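You operate a simulated robot arm through the tools that you are given. There is no shell and no other tool. Be economical: measure what you need, move in short steps, check, and stop when the job is done.

You run a simulated robot arm. Do the job below in one go: nothing can be reset, and whatever is moved stays where it is left.

Task
Unwrap small bobbin L203 and stand it back on the bobbin squares.
Fine: latch the film roll and swing the roller arm ON, wind all film back with the knob; arm OFF before lifting; leave the other bobbins.

The check looks at the end state, three seconds after you hand in, the way a careful person would. Anything else that was tipped, shoved, dropped, spilled or broken makes it a failure.

Robot
A 7-joint arm with a two-finger parallel gripper, fixed in place. Base frame: the origin is at the foot of the arm, x ahead of it, y to its left, z up; the work surface is at about z = 706. Lengths are in mm, angles in degrees, forces in N, time in s.
With the tool pointing down near the work surface it reaches from about 280 to 680 mm from the base axis. Its first joint turns from -66.0 to 66.0 degrees. Payload 1.57 kg.
The tool frame sits at the grasp point between the pads (the TCP): z along the fingers, y along the line on which they close. The tips reach 30 mm beyond it. The gripper opens to 110 mm. The fingers are 24 mm wide and 12 mm thick; the gripper's body (48 by 112 mm) begins 78 mm behind the TCP.
Orientation is that of the tool frame in the base frame, as a unit quaternion [x, y, z, w]. With the fingers straight down and closing along the base's y, the tool's x points along the base's -x, its y along +y and its z along -z.

Tools
- The arm moves only by the tool drive_tool. Its arguments are lists of equal length, an entry for each row: "hand": the finger opening in cm, from 0 to 11; "dp": the shift along the tool's x, y, z in cm, a list of three; "turn": the turn, a rotation vector about the tool's x, y, z in degrees, a list of three. In form: {"hand": [hand, ...], "dp": [[x, y, z], ...], "turn": [[rx, ry, rz], ...]}. A call has 1 to 20 rows; each row shifts and turns the commanded pose from where the row before left it, along the tool's axes as they then stand. Each row takes 0.2 s and may step no farther than 50 mm and 8.6 degrees from the row before; otherwise, or with a gripper value out of range, the whole call is refused. A pose out of reach is approached as far as the arm can. The call stops where the force on the tool passes 40 N (or 10 N more than at its start, if that is more) or the arm is blocked; 0.2 s more then pass. The fingers move at their own pace (about 108 mm/s each) and stop on an object; they squeeze with about 43 N. The grip force told is the motor's: it shows also when the fingers shut on nothing. Time passes only in rows, and 0.2 s behind the last, so rows that do not move let the fingers close. It gives the time, the measured TCP pose, the force on the tool (base axes), the opening and the grip force at its end, in the units of the frame above (readings bear some noise), with the torque about the TCP (base axes, N m) and any sound that the robot's microphone picked up.
- Cameras (640 x 400 px; columns grow to the right, rows downward): "scene" is fixed at [172, -402.1, 1392.8]; the picture's right is [0.68, -0.73, 0.00], its down [-0.48, -0.44, -0.76] and it looks along [0.56, 0.51, -0.65] (base axes); focal length 332 px, centre (320, 200). "wrist" rides on the gripper at [70, 16, -141] in the tool frame; the picture's right is [-0.23, 0.97, 0.00], its down [-0.86, -0.20, -0.48] and it looks along [-0.47, -0.11, 0.88] (tool axes); focal length 222 px, centre (320, 200). There is no depth. A picture from a camera that has moved, and an enlarged one, comes with that camera's place and axes in the base frame and with its lens.
- grab_frame(camera): a new picture of that camera. It takes no simulated time.
- inspect(camera, box): a new picture of the part [left, top, right, bottom] of that camera's present view, enlarged. It takes no simulated time.
- job_done(): hands the job in; it is judged then, once.

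Go step by step. Nothing tells you positions but the pictures and the camera data: compare them with the known pose of the tool, close in by small moves and look again before you grip or let go. The budget is 120 turns and 64 pictures, counting those below and the enlarged ones. Unless the task says otherwise, let go and move clear before handing in, and close with one line.

The tools are called as a command line: name --argument value ..., lists and objects as JSON in quotes. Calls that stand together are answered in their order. drive_tool: Moves the arm, as the interface text tells. Its arguments: {"type":"object","properties":{"hand":{"type":"array","items":{"type":"number"}},"dp":{"type":"array","items":{"type":"array","items":{"type":"number"}}},"turn":{"type":"array","items":{"type":"array","items":{"type":"number"}}}},"required":["hand","dp","turn"]} The other tools are called the same way: grab_frame (camera) takes a picture; inspect (camera, box) takes an enlarged picture of a part of a camera's view; job_done () hands the job in.

At the start:

```text
time_s: 0.0
eef_pos: [355.0, -71.4, 1118.1]
tool_rot: [0.0, 1.0, 0.0, 0.0]
ft_force: [0.6, -0.4, -0.4]
torque: [-0.02, -0.02, 0.03]
grip_width: 110.1
grip_force: 0.0
```

scene: 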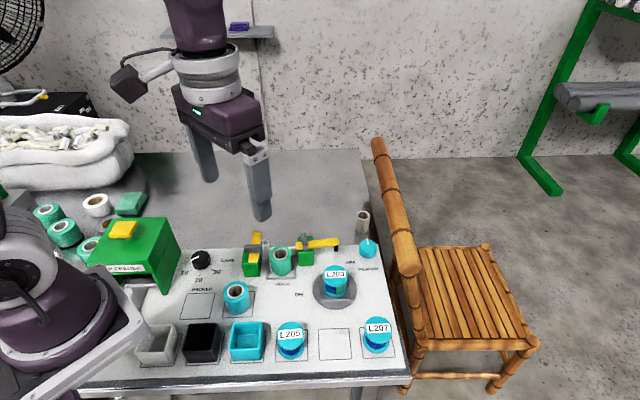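
wrist: 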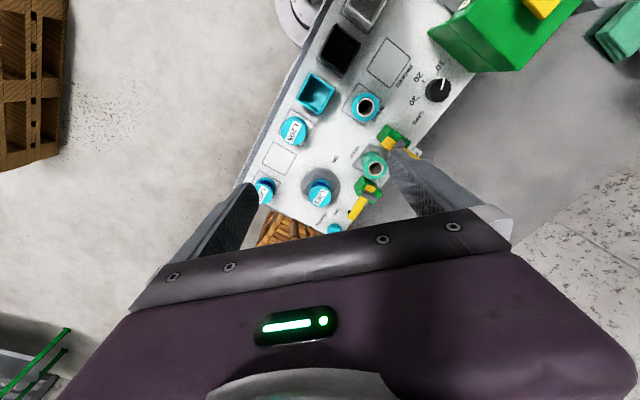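

I see a bench with a board holding the bobbins, a turntable with L203, a film roll between green parts with yellow levers, and knobs. I'll enlarge the key area first.

inspect --camera "scene" --box '[220, 200, 400, 312]'

inspect --camera "scene" --box '[130, 230, 290, 330]'

inspect --camera "wrist" --box '[230, 90, 430, 240]'

```text
3.56 times, centred on (310, 256) of scene
camera zoom: at [172.0, -402.1, 1392.8], right [0.68, -0.73, 0.0], down [-0.48, -0.44, -0.76], along [0.56, 0.51, -0.65], focal length 1182 px, centre (356, 1)
```

zoom: 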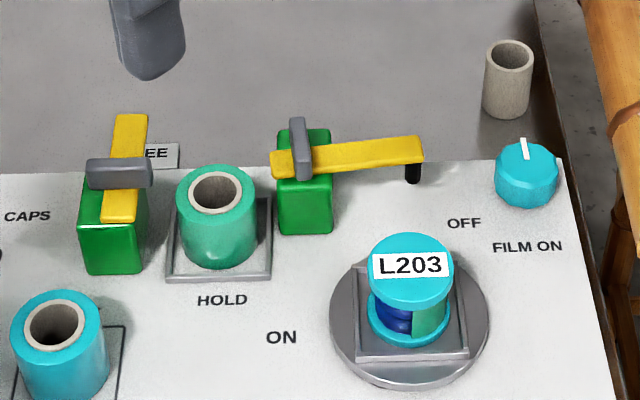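

```text
4.00 times, centred on (210, 280) of scene
camera zoom: at [172.0, -402.1, 1392.8], right [0.68, -0.73, 0.0], down [-0.48, -0.44, -0.76], along [0.56, 0.51, -0.65], focal length 1330 px, centre (760, -120)
```

zoom: 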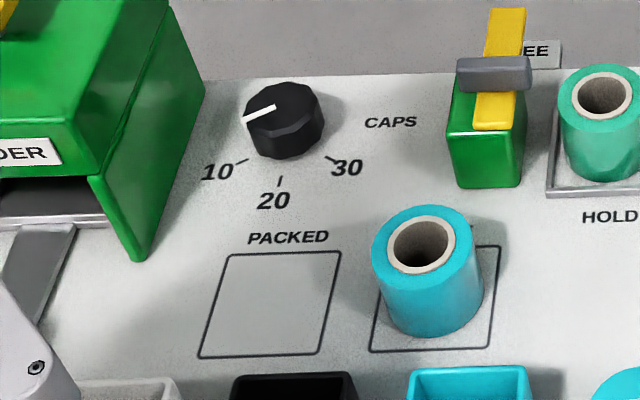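

```text
2.67 times, centred on (330, 165) of wrist
camera zoom: at [285.9, -53.8, 1260.4], right [0.23, 0.97, 0.0], down [0.86, -0.2, 0.48], along [0.47, -0.11, -0.88], focal length 592 px, centre (293, 293)
```

zoom: 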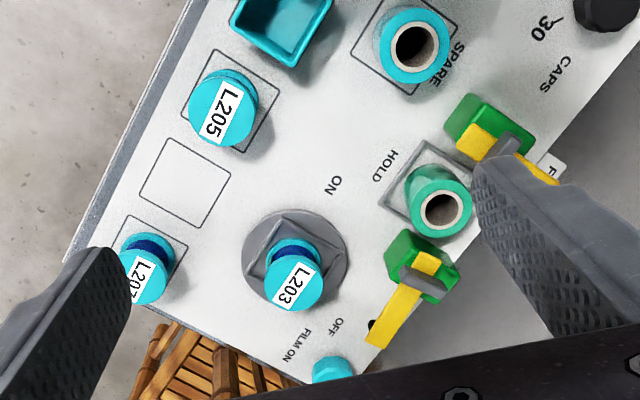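

L203 sits on a turntable near (532,-122). The film roll is near (491,19) between two posts, the arm pivot is near (552,-8), and the FILM knob is near (683,-107). I'll move in for a closer wrist view.

drive_tool --hand '[11, 11, 11, 11]' --dp '[[-1.8, 1.27, 4.2], [-1.8, 1.27, 4.2], [-1.8, 1.27, 4.2], [-1.8, 1.27, 4.2]]' --turn '[[0, 0, 0], [0, 0, 0], [0, 0, 0], [0, 0, 0]]'

grab_frame --camera "wrist"

inspect --camera "scene" --box '[290, 210, 400, 310]'

```text
time_s: 1.0
eef_pos: [426.7, -20.5, 949.2]
tool_rot: [-0.001, 1.0, 0.0, 0.0]
ft_force: [0.8, 0.7, -0.7]
torque: [-0.02, 0.0, 0.02]
grip_width: 110.0
grip_force: 0.1
```

```text
58 pictures are left
camera wrist: at [357.2, -3.6, 1092.6], right [0.23, 0.97, 0.0], down [0.85, -0.2, 0.48], along [0.47, -0.11, -0.88], focal length 222 px, centre (320, 200)
```

wrist: 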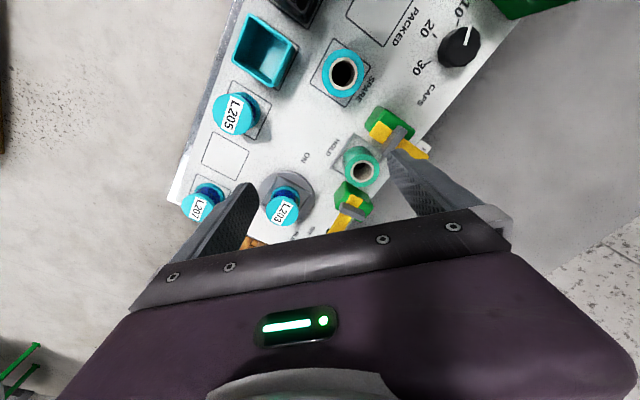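

```text
4.00 times, centred on (345, 260) of scene
camera zoom: at [172.0, -402.1, 1392.8], right [0.68, -0.73, 0.0], down [-0.48, -0.44, -0.76], along [0.56, 0.51, -0.65], focal length 1330 px, centre (220, -40)
```

zoom: 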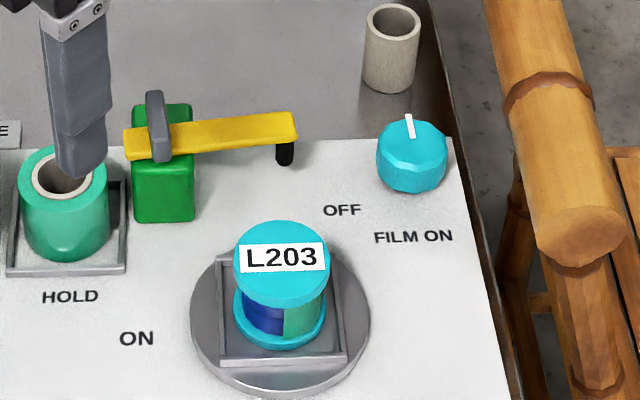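

The wrist camera sees best straight below itself, so I'll bring it over the posts at moderate height.

drive_tool --hand '[11, 11, 11, 11]' --dp '[[-3.6, -0.15, 2], [-3.6, -0.15, 2], [-3.6, -0.15, 2], [-3.6, -0.15, 2]]' --turn '[[0, 0, 0], [0, 0, 0], [0, 0, 0], [0, 0, 0]]'

inspect --camera "wrist" --box '[160, 0, 480, 240]'

```text
time_s: 2.0
eef_pos: [569.6, -26.5, 867.9]
tool_rot: [0.0, 1.0, 0.0, 0.001]
ft_force: [0.2, -0.5, 1.0]
torque: [0.0, 0.03, 0.01]
grip_width: 109.9
grip_force: 0.0
```

```text
1.67 times, centred on (320, 120) of wrist
camera zoom: at [500.1, -9.7, 1010.9], right [0.23, 0.97, 0.0], down [0.85, -0.2, 0.48], along [0.47, -0.11, -0.88], focal length 370 px, centre (320, 333)
```

zoom: 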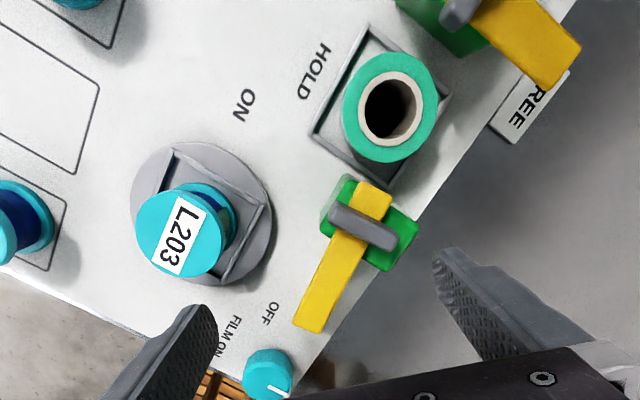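

The arm pivot is about (557,4) with its fin top near z=776, and the arm lies along the board axis (-36°). The latch pivot is about (461,83). I'll go above the latch with the fingers closing along the board axis (yaw +54°).

drive_tool --hand '[11, 11, 11, 11, 11, 11, 11, 11, 11, 11, 11]' --dp '[[2.715, 2.74, 0], [2.715, 2.74, 0], [2.715, 2.74, 0], [2.715, 2.74, 0], [0, 0, 0], [0, 0, 0], [0, 0, 0], [0, 0, 0], [0, 0, 0], [0, 0, 0], [0, 0, 0]]' --turn '[[0, 0, 0], [0, 0, 0], [0, 0, 0], [0, 0, 0], [0, 0, -7.714], [0, 0, -7.714], [0, 0, -7.714], [0, 0, -7.714], [0, 0, -7.714], [0, 0, -7.714], [0, 0, -7.714]]'

grab_frame --camera "wrist"

inspect --camera "scene" --box '[180, 190, 320, 290]'

```text
time_s: 4.4
eef_pos: [462.1, 83.4, 869.7]
tool_rot: [-0.454, 0.891, 0.0, 0.001]
ft_force: [-0.1, -0.7, 0.2]
torque: [-0.03, 0.01, 0.0]
grip_width: 110.1
grip_force: 0.1
```

```text
55 pictures are left
camera wrist: at [409.5, 37.1, 1012.7], right [-0.66, 0.76, 0.0], down [0.66, 0.58, 0.48], along [0.36, 0.31, -0.88], focal length 222 px, centre (320, 200)
```

wrist: 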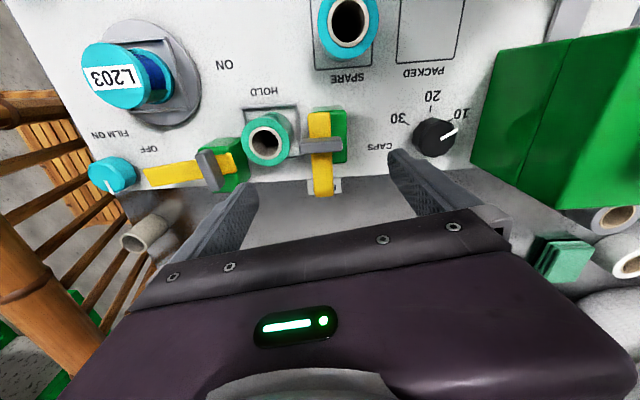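

```text
4.00 times, centred on (250, 240) of scene
camera zoom: at [172.0, -402.1, 1392.8], right [0.68, -0.73, 0.0], down [-0.48, -0.44, -0.76], along [0.56, 0.51, -0.65], focal length 1330 px, centre (600, 40)
```

zoom: 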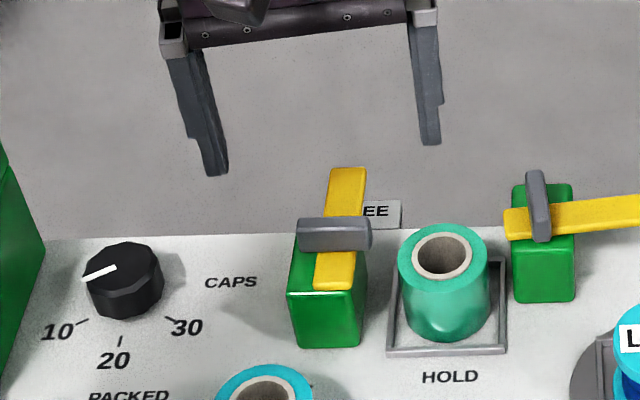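

The latch fin refines to about (458,79). I'll narrow the fingers, come down to just above it and check.

drive_tool --hand '[6.5, 6.5, 6.5, 6.5]' --dp '[[0.6, 0.06, 0], [0, 0, 2], [0, 0, 2], [0, 0, 1.7]]' --turn '[[0, 0, 0], [0, 0, 0], [0, 0, 0], [0, 0, 0]]'

inspect --camera "wrist" --box '[200, 80, 460, 240]'

inspect --camera "scene" --box '[200, 200, 320, 280]'

```text
time_s: 5.4
eef_pos: [458.2, 79.4, 812.8]
tool_rot: [-0.454, 0.891, 0.0, 0.0]
ft_force: [0.5, 1.2, -0.3]
torque: [-0.01, -0.01, 0.0]
grip_width: 65.1
grip_force: 0.0
```

```text
2.46 times, centred on (330, 160) of wrist
camera zoom: at [404.5, 33.3, 955.5], right [-0.65, 0.76, 0.0], down [0.66, 0.57, 0.48], along [0.36, 0.31, -0.88], focal length 547 px, centre (295, 298)
```

zoom: 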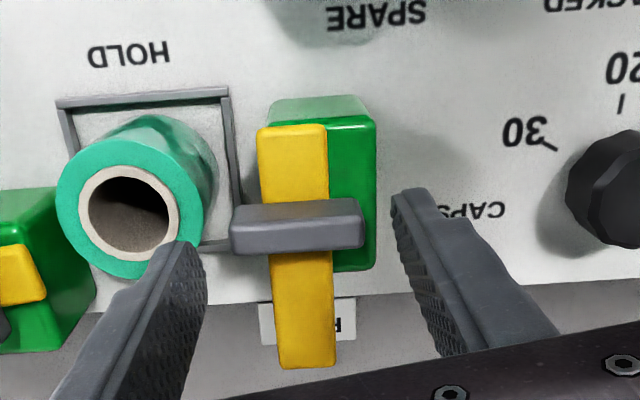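

```text
5.00 times, centred on (260, 240) of scene
camera zoom: at [172.0, -402.1, 1392.8], right [0.68, -0.73, 0.0], down [-0.48, -0.44, -0.76], along [0.56, 0.51, -0.65], focal length 1662 px, centre (620, 0)
```

zoom: 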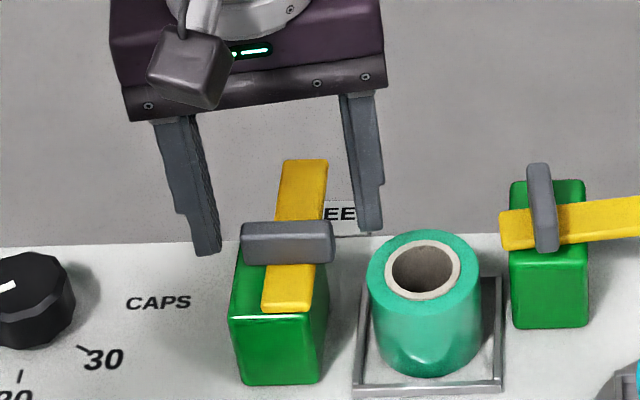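

The fin is centred between the fingers. I'll descend beside the fin ends and close.

drive_tool --hand '[6.5, 6.5, 2, 2, 2, 2]' --dp '[[0, 0, 0.9], [0, 0, 0.8], [0, 0, 0], [0, 0, 0], [0, 0, 0], [0, 0, 0]]' --turn '[[0, 0, 0], [0, 0, 0], [0, 0, 0], [0, 0, 0], [0, 0, 0], [0, 0, 0]]'

inspect --camera "wrist" --box '[200, 80, 460, 240]'

```text
time_s: 6.8
eef_pos: [457.3, 80.4, 793.9]
tool_rot: [-0.453, 0.891, 0.001, 0.0]
ft_force: [-18.4, 14.6, 7.7]
torque: [0.17, 0.33, -0.16]
grip_width: 44.9
grip_force: 45.1
```

```text
2.46 times, centred on (330, 160) of wrist
camera zoom: at [403.5, 34.1, 937.9], right [-0.65, 0.76, 0.0], down [0.66, 0.57, 0.48], along [0.36, 0.31, -0.88], focal length 547 px, centre (295, 298)
```

zoom: 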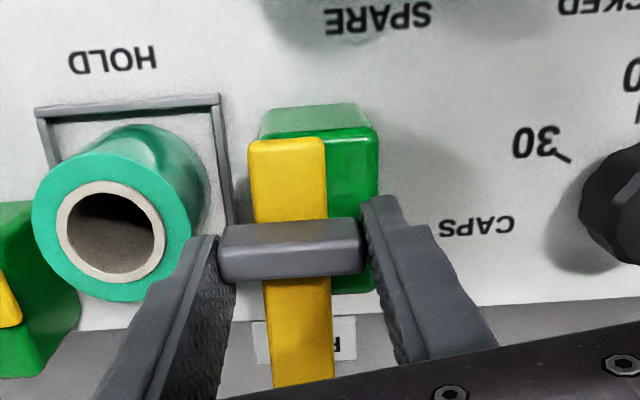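

The fin is gripped at 45 mm with a slight sideways load. I'll recentre and start turning clockwise, seen from above.

drive_tool --hand '[2, 2, 2, 2, 2]' --dp '[[0, 0.14, 0], [0, 0, 0], [0, 0, 0], [0, 0, 0], [0, 0, 0]]' --turn '[[0, 0, 0], [0, 0, 6], [0, 0, 6], [0, 0, 6], [0, 0, 0]]'

inspect --camera "scene" --box '[200, 200, 320, 280]'

```text
time_s: 8.0
eef_pos: [458.8, 78.6, 796.1]
tool_rot: [-0.308, 0.951, -0.002, 0.0]
ft_force: [-0.7, -1.6, 1.5]
torque: [-0.37, 0.16, 0.01]
grip_width: 45.3
grip_force: 45.2
```

```text
5.00 times, centred on (260, 240) of scene
camera zoom: at [171.9, -402.2, 1392.8], right [0.68, -0.73, 0.0], down [-0.48, -0.44, -0.76], along [0.56, 0.51, -0.65], focal length 1662 px, centre (620, 0)
```

zoom: 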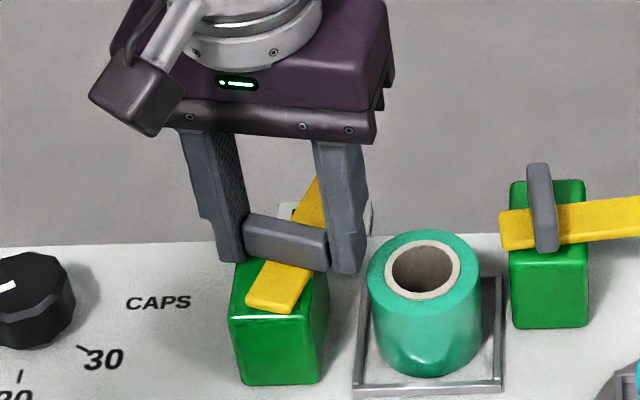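

The lever turns freely, so I'll continue toward the roll.

drive_tool --hand '[2, 2, 2, 2, 2, 2, 2, 2, 2]' --dp '[[0, 0, 0], [0, 0, 0], [0, 0, 0], [0, 0, 0], [0, 0, 0], [0, 0, 0], [0, 0, 0], [0, 0, 0], [0, 0, 0]]' --turn '[[0, 0, 8], [0, 0, 8], [0, 0, 8], [0, 0, 8], [0, 0, 8], [0, 0, 8], [0, 0, 8], [0, 0, 8], [0, 0, 8]]'

inspect --camera "scene" --box '[200, 200, 320, 280]'

```text
time_s: 8.9
eef_pos: [459.2, 77.0, 795.7]
tool_rot: [-0.081, 0.997, -0.001, 0.002]
ft_force: [3.1, -1.8, -7.9]
torque: [-0.01, 0.2, 0.01]
grip_width: 45.2
grip_force: 44.7
stopped in row 4: the force on the tool passed its limit at 42 N (the readings are from after the stop); the commanded pose is now the measured one
```

```text
5.00 times, centred on (260, 240) of scene
camera zoom: at [172.2, -402.1, 1392.8], right [0.68, -0.73, 0.0], down [-0.48, -0.44, -0.76], along [0.56, 0.51, -0.65], focal length 1662 px, centre (620, 0)
```

zoom: 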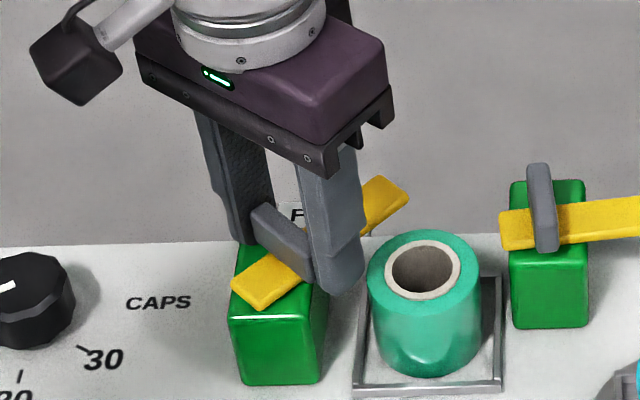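

It stopped partway at about 45° on a force spike, which may be a small off-centre load. I'll continue slowly and watch the force.

drive_tool --hand '[2, 2, 2]' --dp '[[0, 0, 0], [0, 0, 0], [0, 0, 0]]' --turn '[[0, 0, 3], [0, 0, 3], [0, 0, 0]]'

grab_frame --camera "wrist"

```text
time_s: 9.7
eef_pos: [457.6, 76.6, 795.2]
tool_rot: [-0.028, 1.0, -0.002, 0.001]
ft_force: [9.0, -17.7, -27.8]
torque: [0.05, -0.67, 0.09]
grip_width: 45.0
grip_force: 45.0
```

```text
48 pictures are left
camera wrist: at [388.3, 90.4, 937.6], right [0.17, 0.98, 0.0], down [0.86, -0.15, 0.48], along [0.47, -0.09, -0.88], focal length 222 px, centre (320, 200)
```

wrist: 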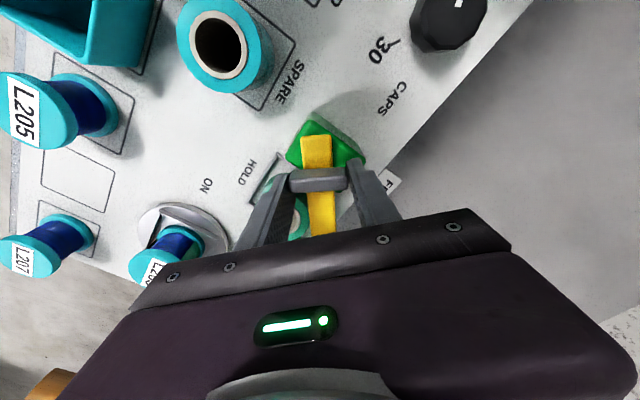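

The lever keeps turning, with a load building toward -y and down. I'll relax the commanded pose that way and continue.

drive_tool --hand '[2, 2, 2, 2, 2]' --dp '[[-0.05, -0.12, 0.16], [0, 0, 0], [0, 0, 0], [0, 0, 0], [0, 0, 0]]' --turn '[[0, 0, 0], [0, 0, 4], [0, 0, 4], [0, 0, 4], [0, 0, 0]]'

```text
time_s: 10.6
eef_pos: [459.4, 76.4, 794.0]
tool_rot: [0.048, 0.999, -0.002, 0.001]
ft_force: [-3.6, -1.3, 9.8]
torque: [0.04, -0.16, 0.02]
grip_width: 44.7
grip_force: 45.0
stopped in row 4: the force on the tool passed its limit at 44 N (the readings are from after the stop); the commanded pose is now the measured one
```

The lever is at about 60°. The drift suggests the pivot is about 3 mm off my TCP, so I'll add a matching sideways shift per degree.

drive_tool --hand '[2, 2, 2, 2, 2]' --dp '[[0, -0.022, 0], [0, -0.022, 0], [0, -0.022, 0], [0, -0.022, 0], [0, 0, 0]]' --turn '[[0, 0, 4], [0, 0, 4], [0, 0, 4], [0, 0, 4], [0, 0, 0]]'

inspect --camera "scene" --box '[200, 200, 320, 280]'

```text
time_s: 11.8
eef_pos: [457.7, 74.0, 794.7]
tool_rot: [0.188, 0.982, -0.002, 0.002]
ft_force: [-13.5, -13.2, 30.7]
torque: [0.16, 1.08, 0.07]
grip_width: 44.8
grip_force: 44.9
```

```text
5.00 times, centred on (260, 240) of scene
camera zoom: at [171.3, -402.5, 1392.8], right [0.68, -0.73, 0.0], down [-0.48, -0.44, -0.76], along [0.56, 0.51, -0.65], focal length 1662 px, centre (620, 0)
```

zoom: 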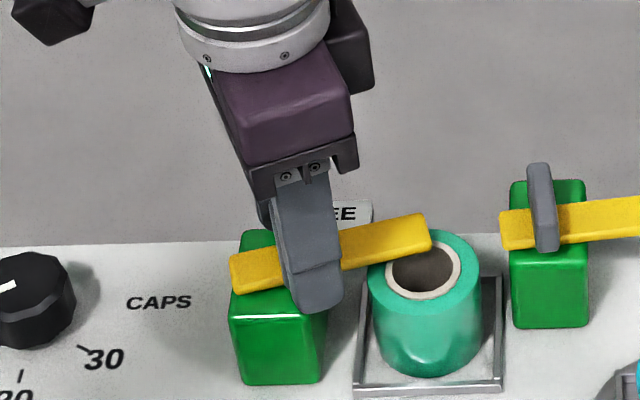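

The latch is nearly over the roll. I'll relax the load and do the last 14°.

drive_tool --hand '[2, 2, 2, 2, 2, 2]' --dp '[[0.045, -0.1, -0.15], [0, -0.022, 0], [0, -0.022, 0], [0, -0.022, 0], [0, -0.022, 0], [0, 0, 0]]' --turn '[[0, 0, 0], [0, 0, 3.5], [0, 0, 3.5], [0, 0, 3.5], [0, 0, 3.5], [0, 0, 0]]'

inspect --camera "scene" --box '[200, 200, 320, 280]'

```text
time_s: 13.2
eef_pos: [457.0, 74.1, 795.0]
tool_rot: [0.306, 0.952, -0.002, 0.002]
ft_force: [1.8, -9.9, -40.8]
torque: [-0.14, -0.27, 0.0]
grip_width: 44.8
grip_force: 44.7
```

```text
5.00 times, centred on (260, 240) of scene
camera zoom: at [172.6, -402.3, 1392.7], right [0.68, -0.73, 0.0], down [-0.48, -0.44, -0.76], along [0.56, 0.51, -0.65], focal length 1662 px, centre (620, 0)
```

zoom: 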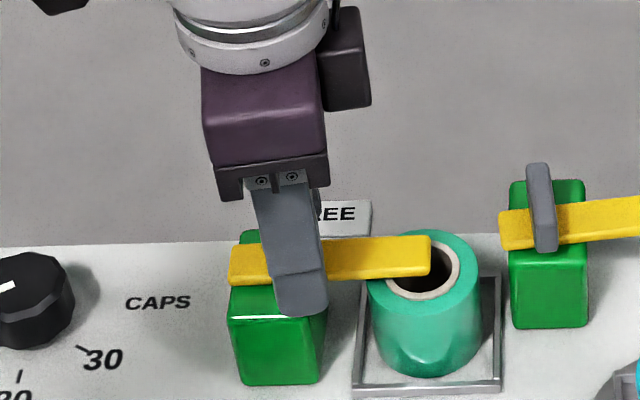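

The lever is at about 90°. I'll relax the vertical load and nudge a few degrees more to feel for a stop.

drive_tool --hand '[2, 2, 2, 2]' --dp '[[0, -0.05, 0.17], [0, -0.015, 0], [0, -0.015, 0], [0, 0, 0]]' --turn '[[0, 0, 0], [0, 0, 3], [0, 0, 3], [0, 0, 0]]'

inspect --camera "scene" --box '[200, 200, 320, 280]'

```text
time_s: 14.2
eef_pos: [458.2, 72.2, 793.3]
tool_rot: [0.355, 0.935, 0.0, 0.004]
ft_force: [-5.8, -15.1, 36.0]
torque: [-0.19, 0.32, 0.21]
grip_width: 44.3
grip_force: 45.0
```

```text
5.00 times, centred on (260, 240) of scene
camera zoom: at [171.3, -402.5, 1392.8], right [0.68, -0.73, 0.0], down [-0.48, -0.44, -0.76], along [0.56, 0.51, -0.65], focal length 1662 px, centre (620, 0)
```

zoom: 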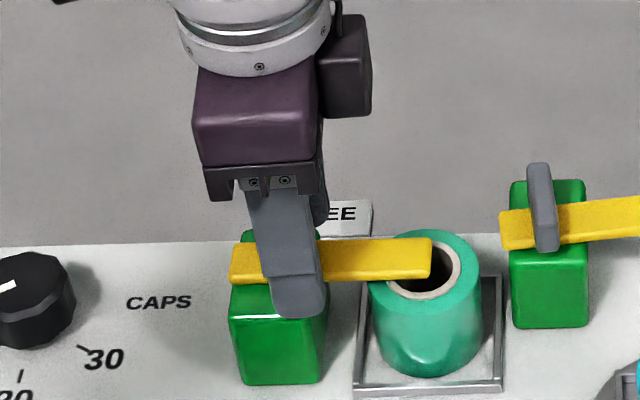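

The lever stayed put while the tool turned 6° more, so the latch is at its HOLD stop. I'll release, lift, and go over the roller-arm fin with the fingers closing along the arm.

drive_tool --hand '[7, 7, 7, 7, 7, 7, 7, 7, 7, 7, 7, 7, 7, 7, 7, 7, 7, 7, 7]' --dp '[[0, 0, 0], [0, 0, 0], [0, 0, -2], [0, 0, -3], [0, 0, 0], [0, 0, 0], [0, 0, 0], [0, 0, 0], [0, 0, 0], [0, 0, 0], [0, 0, 0], [0, 0, 0], [0, 0, 0], [0, 0, 0], [0, 0, 0], [0, 0, 0], [-0.03, -4, 0], [-0.03, -4, 0], [-0.03, -4, 0]]' --turn '[[0, 0, 0], [0, 0, 0], [0, 0, 0], [0, 0, 0], [0, 0, -8], [0, 0, -8], [0, 0, -8], [0, 0, -8], [0, 0, -8], [0, 0, -8], [0, 0, -8], [0, 0, -8], [0, 0, -8], [0, 0, -8], [0, 0, -8], [0, 0, -8], [0, 0, 0], [0, 0, 0], [0, 0, 0]]'

grab_frame --camera "wrist"

inspect --camera "scene" --box '[220, 190, 360, 280]'

```text
time_s: 18.2
eef_pos: [555.9, 4.9, 844.0]
tool_rot: [-0.458, 0.889, -0.003, 0.002]
ft_force: [-0.5, 0.1, 0.2]
torque: [0.01, -0.02, 0.01]
grip_width: 70.1
grip_force: 0.1
```

```text
44 pictures are left
camera wrist: at [502.1, -40.6, 986.5], right [-0.66, 0.75, -0.01], down [0.66, 0.58, 0.48], along [0.36, 0.31, -0.88], focal length 222 px, centre (320, 200)
```

wrist: 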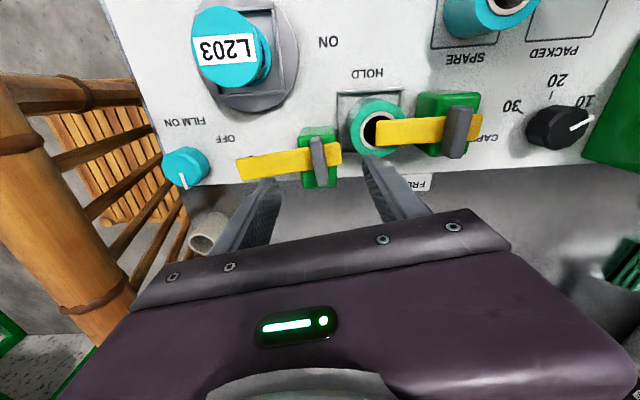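

```text
4.44 times, centred on (290, 235) of scene
camera zoom: at [172.0, -402.1, 1392.8], right [0.68, -0.73, 0.0], down [-0.48, -0.44, -0.76], along [0.56, 0.51, -0.65], focal length 1477 px, centre (453, 44)
```

zoom: 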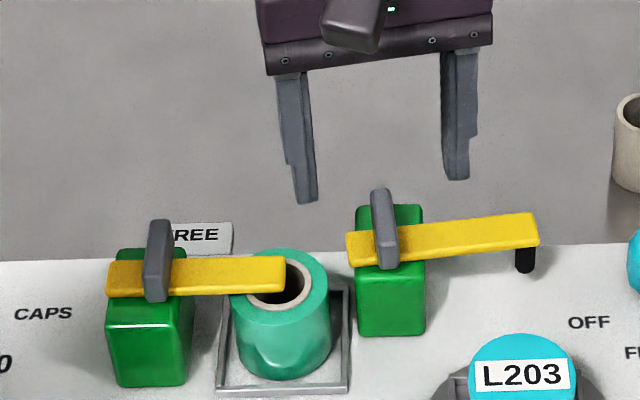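

The latch sits over the roll. I'll align on the arm fin near (556,1) and descend with a 40 mm opening.

drive_tool --hand '[4, 4, 4, 4]' --dp '[[0.32, -0.2, 0], [0, 0, 1.5], [0, 0, 1.5], [0, 0, 1.3]]' --turn '[[0, 0, 0], [0, 0, 0], [0, 0, 0], [0, 0, 0]]'

inspect --camera "wrist" --box '[220, 80, 420, 220]'

inspect --camera "scene" --box '[260, 200, 360, 270]'

```text
time_s: 19.2
eef_pos: [555.0, 1.8, 801.0]
tool_rot: [-0.458, 0.889, -0.003, 0.0]
ft_force: [0.2, -0.1, -0.5]
torque: [0.03, 0.0, 0.0]
grip_width: 40.1
grip_force: 0.1
```

```text
2.86 times, centred on (320, 150) of wrist
camera zoom: at [501.2, -45.2, 943.6], right [-0.66, 0.75, -0.01], down [0.66, 0.58, 0.48], along [0.36, 0.31, -0.88], focal length 635 px, centre (320, 343)
```

zoom: 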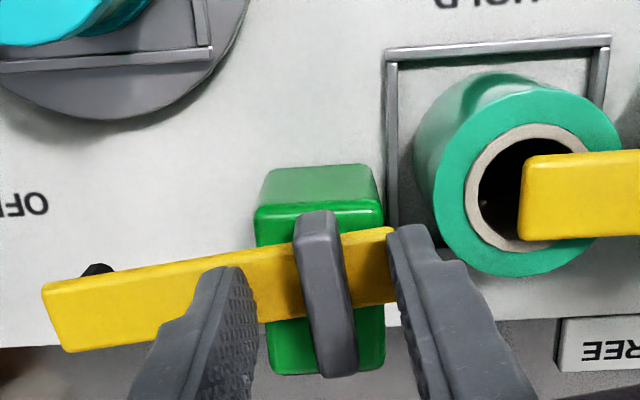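

```text
5.71 times, centred on (310, 235) of scene
camera zoom: at [172.0, -402.1, 1392.8], right [0.68, -0.73, 0.0], down [-0.48, -0.44, -0.76], along [0.56, 0.51, -0.65], focal length 1899 px, centre (377, 0)
```

zoom: 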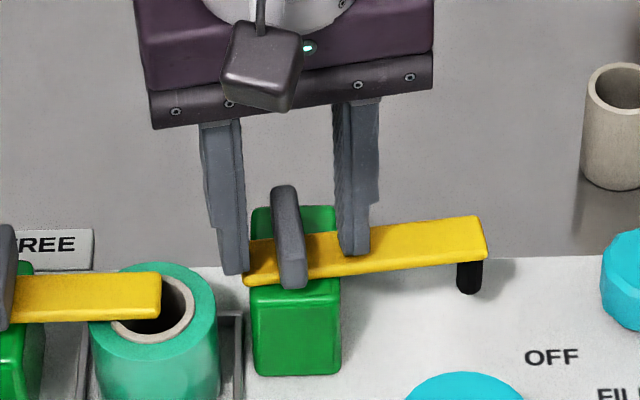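

The tips straddle the fin. I'll match the fin's slight tilt, lower a little, and close on it.

drive_tool --hand '[4, 4, 0, 0, 0, 0]' --dp '[[-0.2, 0, 0], [0, 0, 0.3], [0, 0, 0], [0, 0, 0], [0, 0, 0], [0, 0, 0]]' --turn '[[0, 0, -6], [0, 0, 0], [0, 0, 0], [0, 0, 0], [0, 0, 0], [0, 0, 0]]'

inspect --camera "wrist" --box '[220, 80, 420, 220]'

```text
time_s: 20.6
eef_pos: [555.4, 3.3, 799.6]
tool_rot: [-0.503, 0.864, 0.0, -0.001]
ft_force: [-5.7, 4.6, 12.0]
torque: [0.26, 0.22, -0.71]
grip_width: 15.5
grip_force: 32.0
stopped in row 6: the force on the tool passed its limit at 41 N (the readings are from after the stop); the commanded pose is now the measured one
```

```text
2.86 times, centred on (320, 150) of wrist
camera zoom: at [507.0, -48.1, 941.7], right [-0.73, 0.68, 0.0], down [0.6, 0.65, 0.48], along [0.32, 0.35, -0.88], focal length 635 px, centre (320, 343)
```

zoom: 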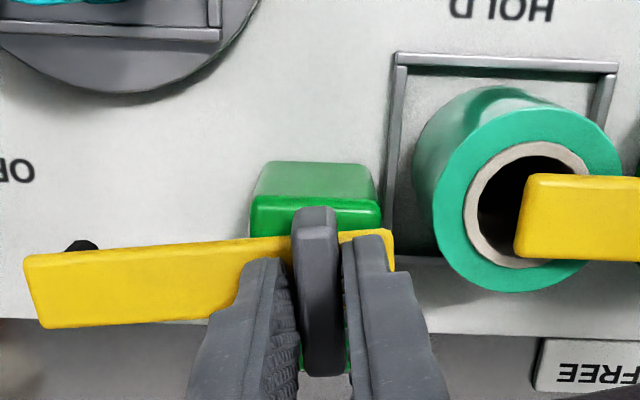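

The fingers are nearly closed on the fin, so I'll let them settle.

drive_tool --hand '[0, 0, 0]' --dp '[[0, 0.05, 0], [0, 0, 0], [0, 0, 0]]' --turn '[[0, 0, 0], [0, 0, 0], [0, 0, 0]]'

```text
time_s: 21.4
eef_pos: [555.1, 3.3, 799.3]
tool_rot: [-0.504, 0.864, -0.002, -0.001]
ft_force: [-5.7, -0.2, 22.0]
torque: [0.17, 0.8, -0.8]
grip_width: 15.2
grip_force: 30.8
```

Gripped at 15 mm. Now I'll swing the arm clockwise in small steps.

drive_tool --hand '[0, 0, 0, 0, 0, 0]' --dp '[[0, 0, 0], [0, 0, 0], [0, 0, 0], [0, 0, 0], [0, 0, 0], [0, 0, 0]]' --turn '[[0, 0, 4], [0, 0, 4], [0, 0, 4], [0, 0, 4], [0, 0, 4], [0, 0, 0]]'

inspect --camera "scene" --box '[260, 200, 380, 280]'

```text
time_s: 22.8
eef_pos: [555.5, 3.6, 797.8]
tool_rot: [-0.346, 0.938, -0.001, 0.0]
ft_force: [-7.8, -3.3, 16.2]
torque: [0.61, -0.16, -0.01]
grip_width: 12.0
grip_force: 29.4
```

```text
5.00 times, centred on (320, 240) of scene
camera zoom: at [171.5, -402.2, 1392.8], right [0.68, -0.73, 0.0], down [-0.48, -0.44, -0.76], along [0.56, 0.51, -0.65], focal length 1662 px, centre (320, 0)
```

zoom: 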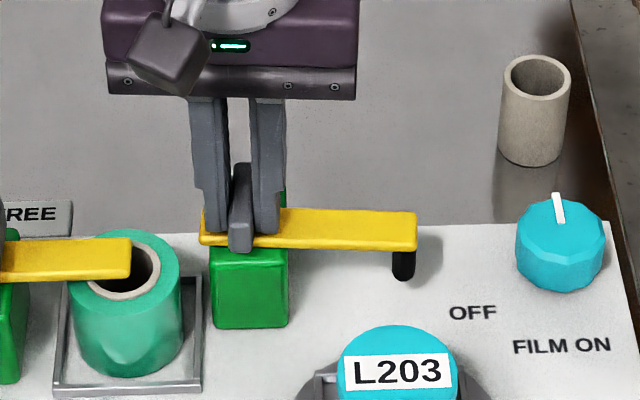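

The arm is swinging with the tool. Continuing.

drive_tool --hand '[0, 0, 0, 0, 0, 0, 0, 0, 0]' --dp '[[0, 0, -0.06], [0, 0, 0], [0, 0, 0], [0, 0, 0], [0, 0, 0], [0, 0, 0], [0, 0, 0], [0, 0, 0], [0, 0, 0]]' --turn '[[0, 0, 4], [0, 0, 4], [0, 0, 4], [0, 0, 4], [0, 0, 4], [0, 0, 4], [0, 0, 4], [0, 0, 4], [0, 0, 0]]'

inspect --camera "scene" --box '[260, 200, 380, 280]'

```text
time_s: 24.8
eef_pos: [553.8, 2.7, 799.2]
tool_rot: [-0.073, 0.997, -0.001, 0.0]
ft_force: [-9.6, -1.3, -8.8]
torque: [0.17, -0.11, 0.01]
grip_width: 11.7
grip_force: 29.1
```

```text
5.00 times, centred on (320, 240) of scene
camera zoom: at [171.9, -402.2, 1392.8], right [0.68, -0.73, 0.0], down [-0.48, -0.44, -0.76], along [0.56, 0.51, -0.65], focal length 1662 px, centre (320, 0)
```

zoom: 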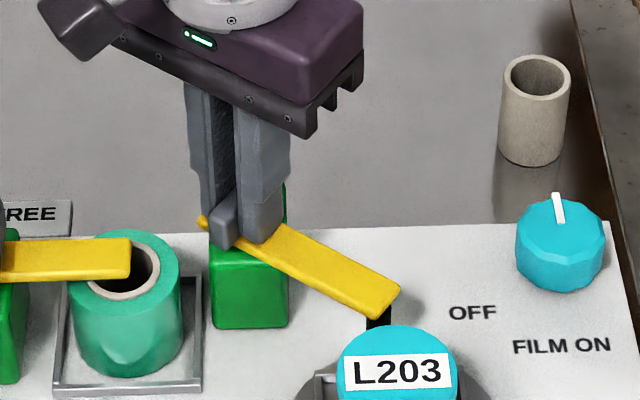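

The arm is at about -82°, approaching L203. I'll continue carefully.

drive_tool --hand '[0, 0, 0, 0]' --dp '[[0, 0, 0], [0, 0, 0], [0, 0, 0], [0, 0, 0]]' --turn '[[0, 0, 4], [0, 0, 4], [0, 0, 4], [0, 0, 0]]'

inspect --camera "scene" --box '[260, 200, 380, 300]'

```text
time_s: 25.8
eef_pos: [555.2, 3.8, 799.1]
tool_rot: [0.032, 1.0, -0.001, -0.001]
ft_force: [-8.7, -1.6, -23.7]
torque: [0.18, 0.13, 0.0]
grip_width: 12.1
grip_force: 29.1
```

```text
4.00 times, centred on (320, 250) of scene
camera zoom: at [172.2, -402.2, 1392.8], right [0.68, -0.73, 0.0], down [-0.48, -0.44, -0.76], along [0.56, 0.51, -0.65], focal length 1330 px, centre (320, 0)
```

zoom: 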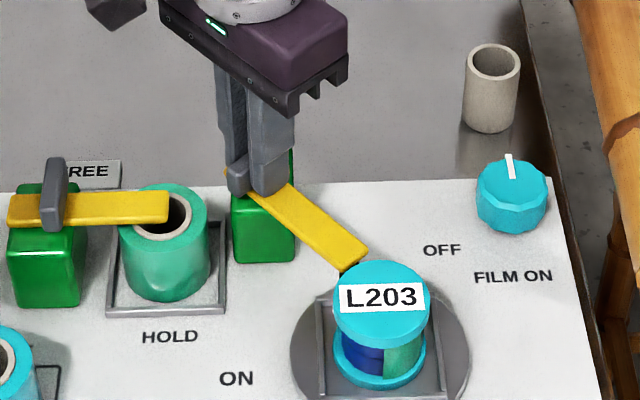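

Still free. Continuing in small steps with a look at L203.

drive_tool --hand '[0, 0, 0, 0, 0]' --dp '[[0, 0, 0.08], [0, 0, 0], [0, 0, 0], [0, 0, 0], [0, 0, 0]]' --turn '[[0, 0, 4], [0, 0, 4], [0, 0, 4], [0, 0, 4], [0, 0, 0]]'

inspect --camera "scene" --box '[260, 200, 380, 300]'

```text
time_s: 27.0
eef_pos: [556.0, 3.3, 798.8]
tool_rot: [0.169, 0.986, -0.001, 0.003]
ft_force: [-6.1, -1.0, 9.7]
torque: [0.44, 0.45, 0.93]
grip_width: 16.1
grip_force: 31.3
```

```text
4.00 times, centred on (320, 250) of scene
camera zoom: at [171.7, -402.2, 1392.8], right [0.68, -0.73, 0.0], down [-0.48, -0.44, -0.76], along [0.56, 0.51, -0.65], focal length 1330 px, centre (320, 0)
```

zoom: 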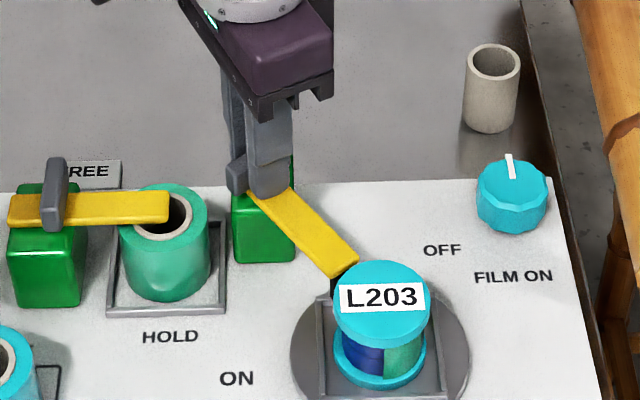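

The arm reached a stop (torque rising, fingers spread), with the roller at L203. I'll release, lift, and look.

drive_tool --hand '[5, 5, 5, 5, 5, 5]' --dp '[[0, 0, 0], [0, 0, 0], [0, 0, -3], [0, 0, -4], [0, 3, 0], [0, 3, 0]]' --turn '[[0, 0, 0], [0, 0, 0], [0, 0, 0], [0, 0, 0], [0, 0, 0], [0, 0, 0]]'

inspect --camera "scene" --box '[260, 200, 380, 300]'

grab_frame --camera "wrist"

```text
time_s: 28.4
eef_pos: [573.1, 62.5, 868.6]
tool_rot: [0.169, 0.986, -0.001, 0.0]
ft_force: [0.6, 1.1, -1.1]
torque: [-0.01, 0.03, -0.02]
grip_width: 50.3
grip_force: 0.0
```

```text
4.00 times, centred on (320, 250) of scene
camera zoom: at [171.9, -402.2, 1392.8], right [0.68, -0.73, 0.0], down [-0.48, -0.44, -0.76], along [0.56, 0.51, -0.65], focal length 1330 px, centre (320, 0)
```

zoom: 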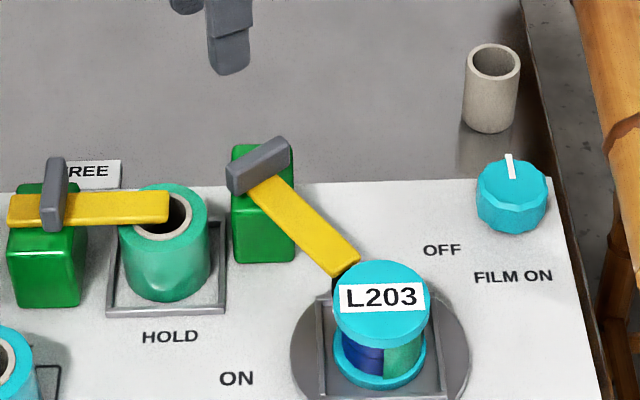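

```text
34 pictures are left
camera wrist: at [513.3, 100.9, 1011.2], right [0.54, 0.84, 0.0], down [0.74, -0.47, 0.48], along [0.4, -0.26, -0.88], focal length 222 px, centre (320, 200)
```

wrist: 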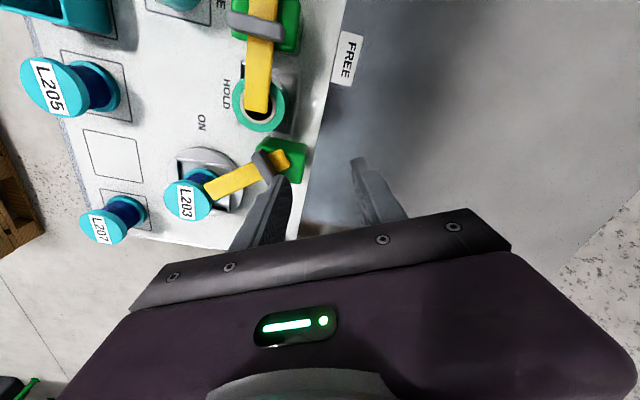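

The roller now rests against L203 (ON). Next is the FILM knob near (687,-102). I'll view that corner, including the chair rail, before going in.

drive_tool --hand '[6, 6, 6, 6, 6]' --dp '[[-2.85, -3.15, 0], [-2.85, -3.15, 0], [-2.85, -3.15, 0], [0, 0, 0], [0, 0, 0]]' --turn '[[0, 0, 0], [0, 0, 0], [0, 0, 0], [0, 0, 8.25], [0, 0, 8.25]]'

grab_frame --camera "wrist"

grab_frame --camera "scene"

```text
time_s: 29.6
eef_pos: [624.9, -58.7, 868.0]
tool_rot: [0.312, 0.95, -0.001, 0.0]
ft_force: [-0.5, 1.2, 0.0]
torque: [-0.01, -0.03, 0.0]
grip_width: 59.9
grip_force: 0.0
```

```text
33 pictures are left
camera wrist: at [577.4, -2.6, 1010.1], right [0.76, 0.65, 0.0], down [0.57, -0.66, 0.48], along [0.31, -0.36, -0.88], focal length 222 px, centre (320, 200)
```

wrist: 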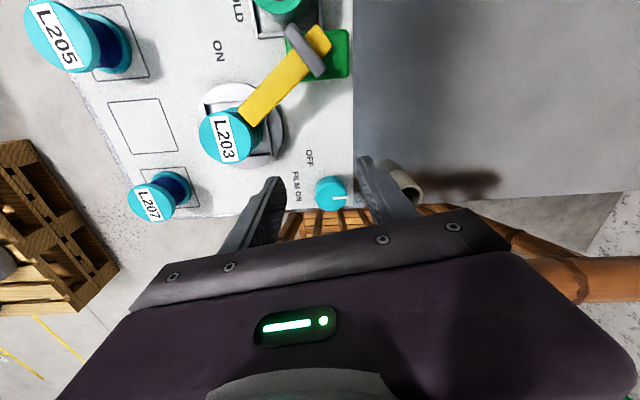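

```text
32 pictures are left
```

scene: 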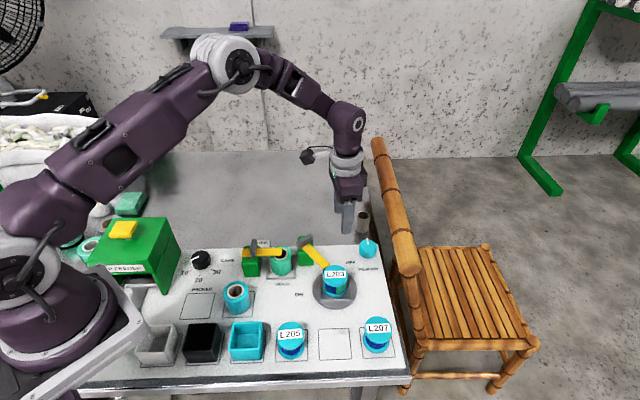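

The knob is near (683,-101) and its pointer points away (+v). The chair rail passes about 50 mm beyond it, so I'll approach with the gripper's thin side toward the chair.

drive_tool --hand '[7, 7, 7, 7]' --dp '[[-3.6, 0, 0], [-3.6, 0, 0], [0, 0, 4], [0, 0, 4]]' --turn '[[0, 0, 0], [0, 0, 0], [0, 0, 0], [0, 0, 0]]'

inspect --camera "wrist" --box '[200, 80, 440, 240]'

inspect --camera "scene" --box '[290, 130, 440, 300]'

```text
time_s: 30.6
eef_pos: [681.7, -100.9, 787.3]
tool_rot: [0.311, 0.95, -0.002, 0.0]
ft_force: [0.2, -0.3, -0.4]
torque: [0.1, 0.01, 0.0]
grip_width: 70.1
grip_force: 0.1
```

```text
2.50 times, centred on (320, 160) of wrist
camera zoom: at [635.9, -45.1, 929.6], right [0.76, 0.65, 0.0], down [0.57, -0.66, 0.48], along [0.31, -0.37, -0.88], focal length 555 px, centre (320, 300)
```

zoom: 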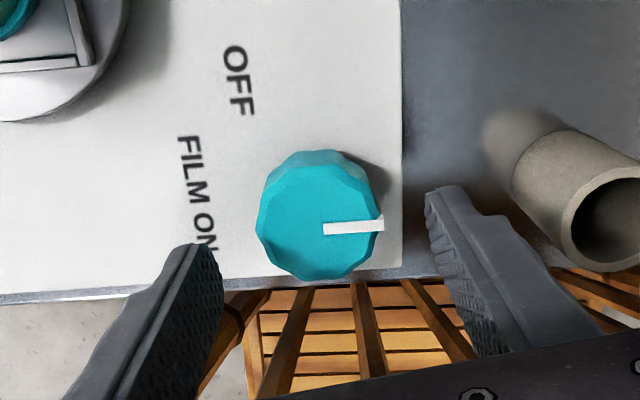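

```text
2.35 times, centred on (365, 215) of scene
camera zoom: at [171.9, -402.3, 1392.8], right [0.68, -0.73, 0.0], down [-0.48, -0.44, -0.76], along [0.56, 0.51, -0.65], focal length 782 px, centre (214, 165)
```

zoom: 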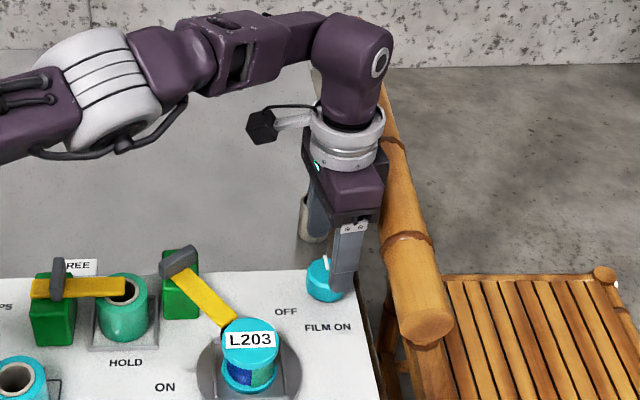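

The TCP is right over the knob. I'll set up a stroke start angle, lower around the knob and grip.

drive_tool --hand '[6.5, 6.5, 6.5, 6.5, 6.5, 6.5, 3, 3, 3]' --dp '[[0, 0, 0], [0, 0, 0], [0, 0, 0], [0, 0, 1.5], [0, 0, 1.5], [0, 0, 1.4], [0, 0, 0], [0, 0, 0], [0, 0, 0]]' --turn '[[0, 0, 8], [0, 0, 8], [0, 0, 8], [0, 0, 0], [0, 0, 0], [0, 0, 0], [0, 0, 0], [0, 0, 0], [0, 0, 0]]'

inspect --camera "scene" --box '[290, 200, 430, 310]'

```text
time_s: 31.8
eef_pos: [681.4, -99.9, 768.6]
tool_rot: [0.5, 0.866, -0.004, 0.003]
ft_force: [-20.9, 6.4, 17.8]
torque: [-1.11, -2.43, -0.38]
grip_width: 65.1
grip_force: 0.0
out of reach, approached as far as the arm can: row 5
stopped in row 5: the force on the tool passed its limit at 57 N (the readings are from after the stop); the commanded pose is now the measured one
```

```text
3.64 times, centred on (360, 255) of scene
camera zoom: at [171.0, -401.9, 1393.0], right [0.68, -0.73, 0.0], down [-0.48, -0.44, -0.76], along [0.56, 0.51, -0.65], focal length 1209 px, centre (174, 0)
```

zoom: 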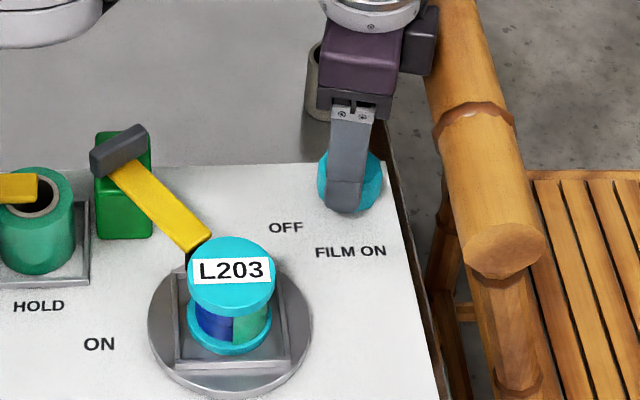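

The arm is at its reach limit here and stopped with a load. The chair hasn't moved. I'll hold still a moment to read the force.

drive_tool --hand '[6.5, 6.5]' --dp '[[0, 0, 0], [0, 0, 0]]' --turn '[[0, 0, 0], [0, 0, 0]]'

inspect --camera "wrist" --box '[200, 80, 440, 240]'

```text
time_s: 32.4
eef_pos: [680.8, -99.9, 769.5]
tool_rot: [0.499, 0.866, -0.003, 0.004]
ft_force: [-22.3, 10.4, 24.3]
torque: [-1.57, -2.76, -0.32]
grip_width: 65.1
grip_force: 0.0
```

```text
2.50 times, centred on (320, 160) of wrist
camera zoom: at [661.0, -29.4, 910.7], right [0.96, 0.29, 0.0], down [0.25, -0.84, 0.49], along [0.14, -0.47, -0.87], focal length 555 px, centre (320, 300)
```

zoom: 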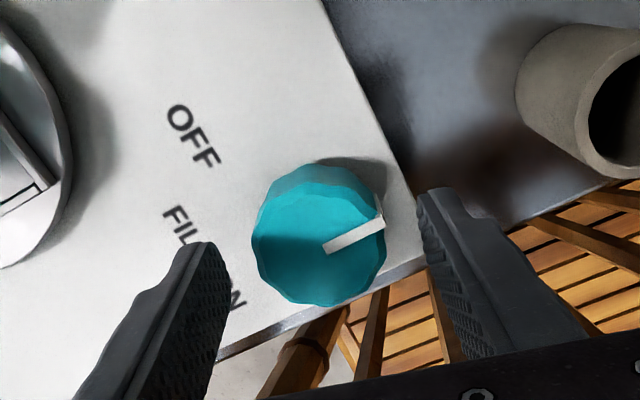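

The steady push, back and up, means the gripper body is touching the chair rail. I'll back straight off.

drive_tool --hand '[6.5, 6.5, 6.5, 6.5]' --dp '[[0, 0, -2], [0, 0, -3], [2, 1, -1], [2, 1, 0]]' --turn '[[0, 0, 0], [0, 0, 0], [0, 0, 0], [0, 0, 0]]'

inspect --camera "scene" --box '[290, 120, 450, 310]'

```text
time_s: 33.4
eef_pos: [679.4, -54.7, 826.3]
tool_rot: [0.501, 0.866, -0.003, 0.003]
ft_force: [0.5, 0.6, 0.1]
torque: [0.0, -0.02, -0.01]
grip_width: 65.1
grip_force: 0.1
```

```text
2.11 times, centred on (370, 215) of scene
camera zoom: at [171.9, -402.2, 1392.8], right [0.68, -0.73, 0.0], down [-0.48, -0.44, -0.76], along [0.56, 0.51, -0.65], focal length 700 px, centre (215, 168)
```

zoom: 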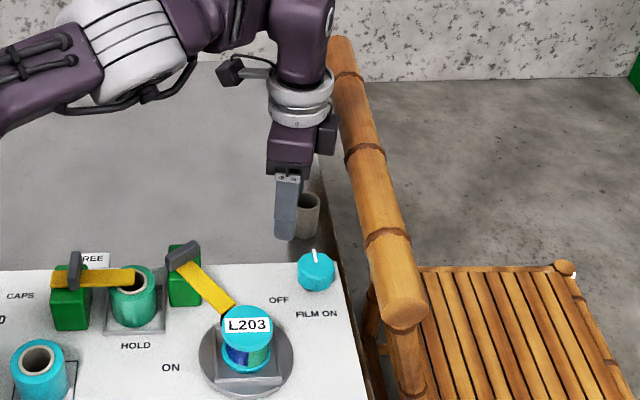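

The chair is unmoved and the arm is free. I'll tilt the gripper back about 22° so the body leans away from the rail, then approach and later turn about the knob's vertical axis.

drive_tool --hand '[6.5, 6.5, 6.5, 6.5, 6.5, 6.5, 6.5, 6.5]' --dp '[[0, 0, 0], [0, 0, 0], [0, 0, 0], [0, 0, 0], [0, 0, 0], [-1.43, -0.475, 2.52], [-1.43, -0.475, 2.52], [0, 0, 0]]' --turn '[[0, -7.333, 0], [0, -7.333, 0], [0, -7.333, 0], [2.81, 0, 6.95], [2.81, 0, 6.95], [0, 0, 0], [0, 0, 0], [0, 0, 0]]'

inspect --camera "wrist" --box '[200, 80, 440, 240]'

inspect --camera "scene" --box '[290, 120, 450, 310]'

```text
time_s: 35.2
eef_pos: [681.9, -102.8, 792.3]
tool_rot: [0.599, 0.777, -0.12, 0.154]
ft_force: [-0.2, 0.5, -0.8]
torque: [-0.02, 0.03, -0.01]
grip_width: 65.1
grip_force: 0.1
```

```text
2.50 times, centred on (320, 160) of wrist
camera zoom: at [667.5, 18.2, 897.9], right [0.99, 0.05, 0.09], down [-0.04, -0.64, 0.77], along [0.09, -0.77, -0.63], focal length 555 px, centre (320, 300)
```

zoom: 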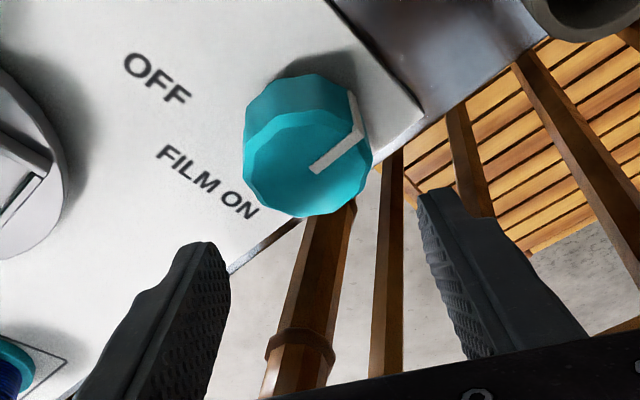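

```text
2.11 times, centred on (370, 215) of scene
camera zoom: at [172.0, -402.2, 1392.8], right [0.68, -0.73, 0.0], down [-0.48, -0.44, -0.76], along [0.56, 0.51, -0.65], focal length 700 px, centre (215, 168)
```

zoom: 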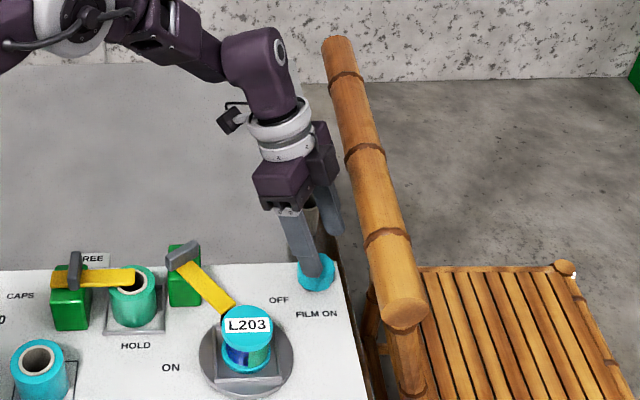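

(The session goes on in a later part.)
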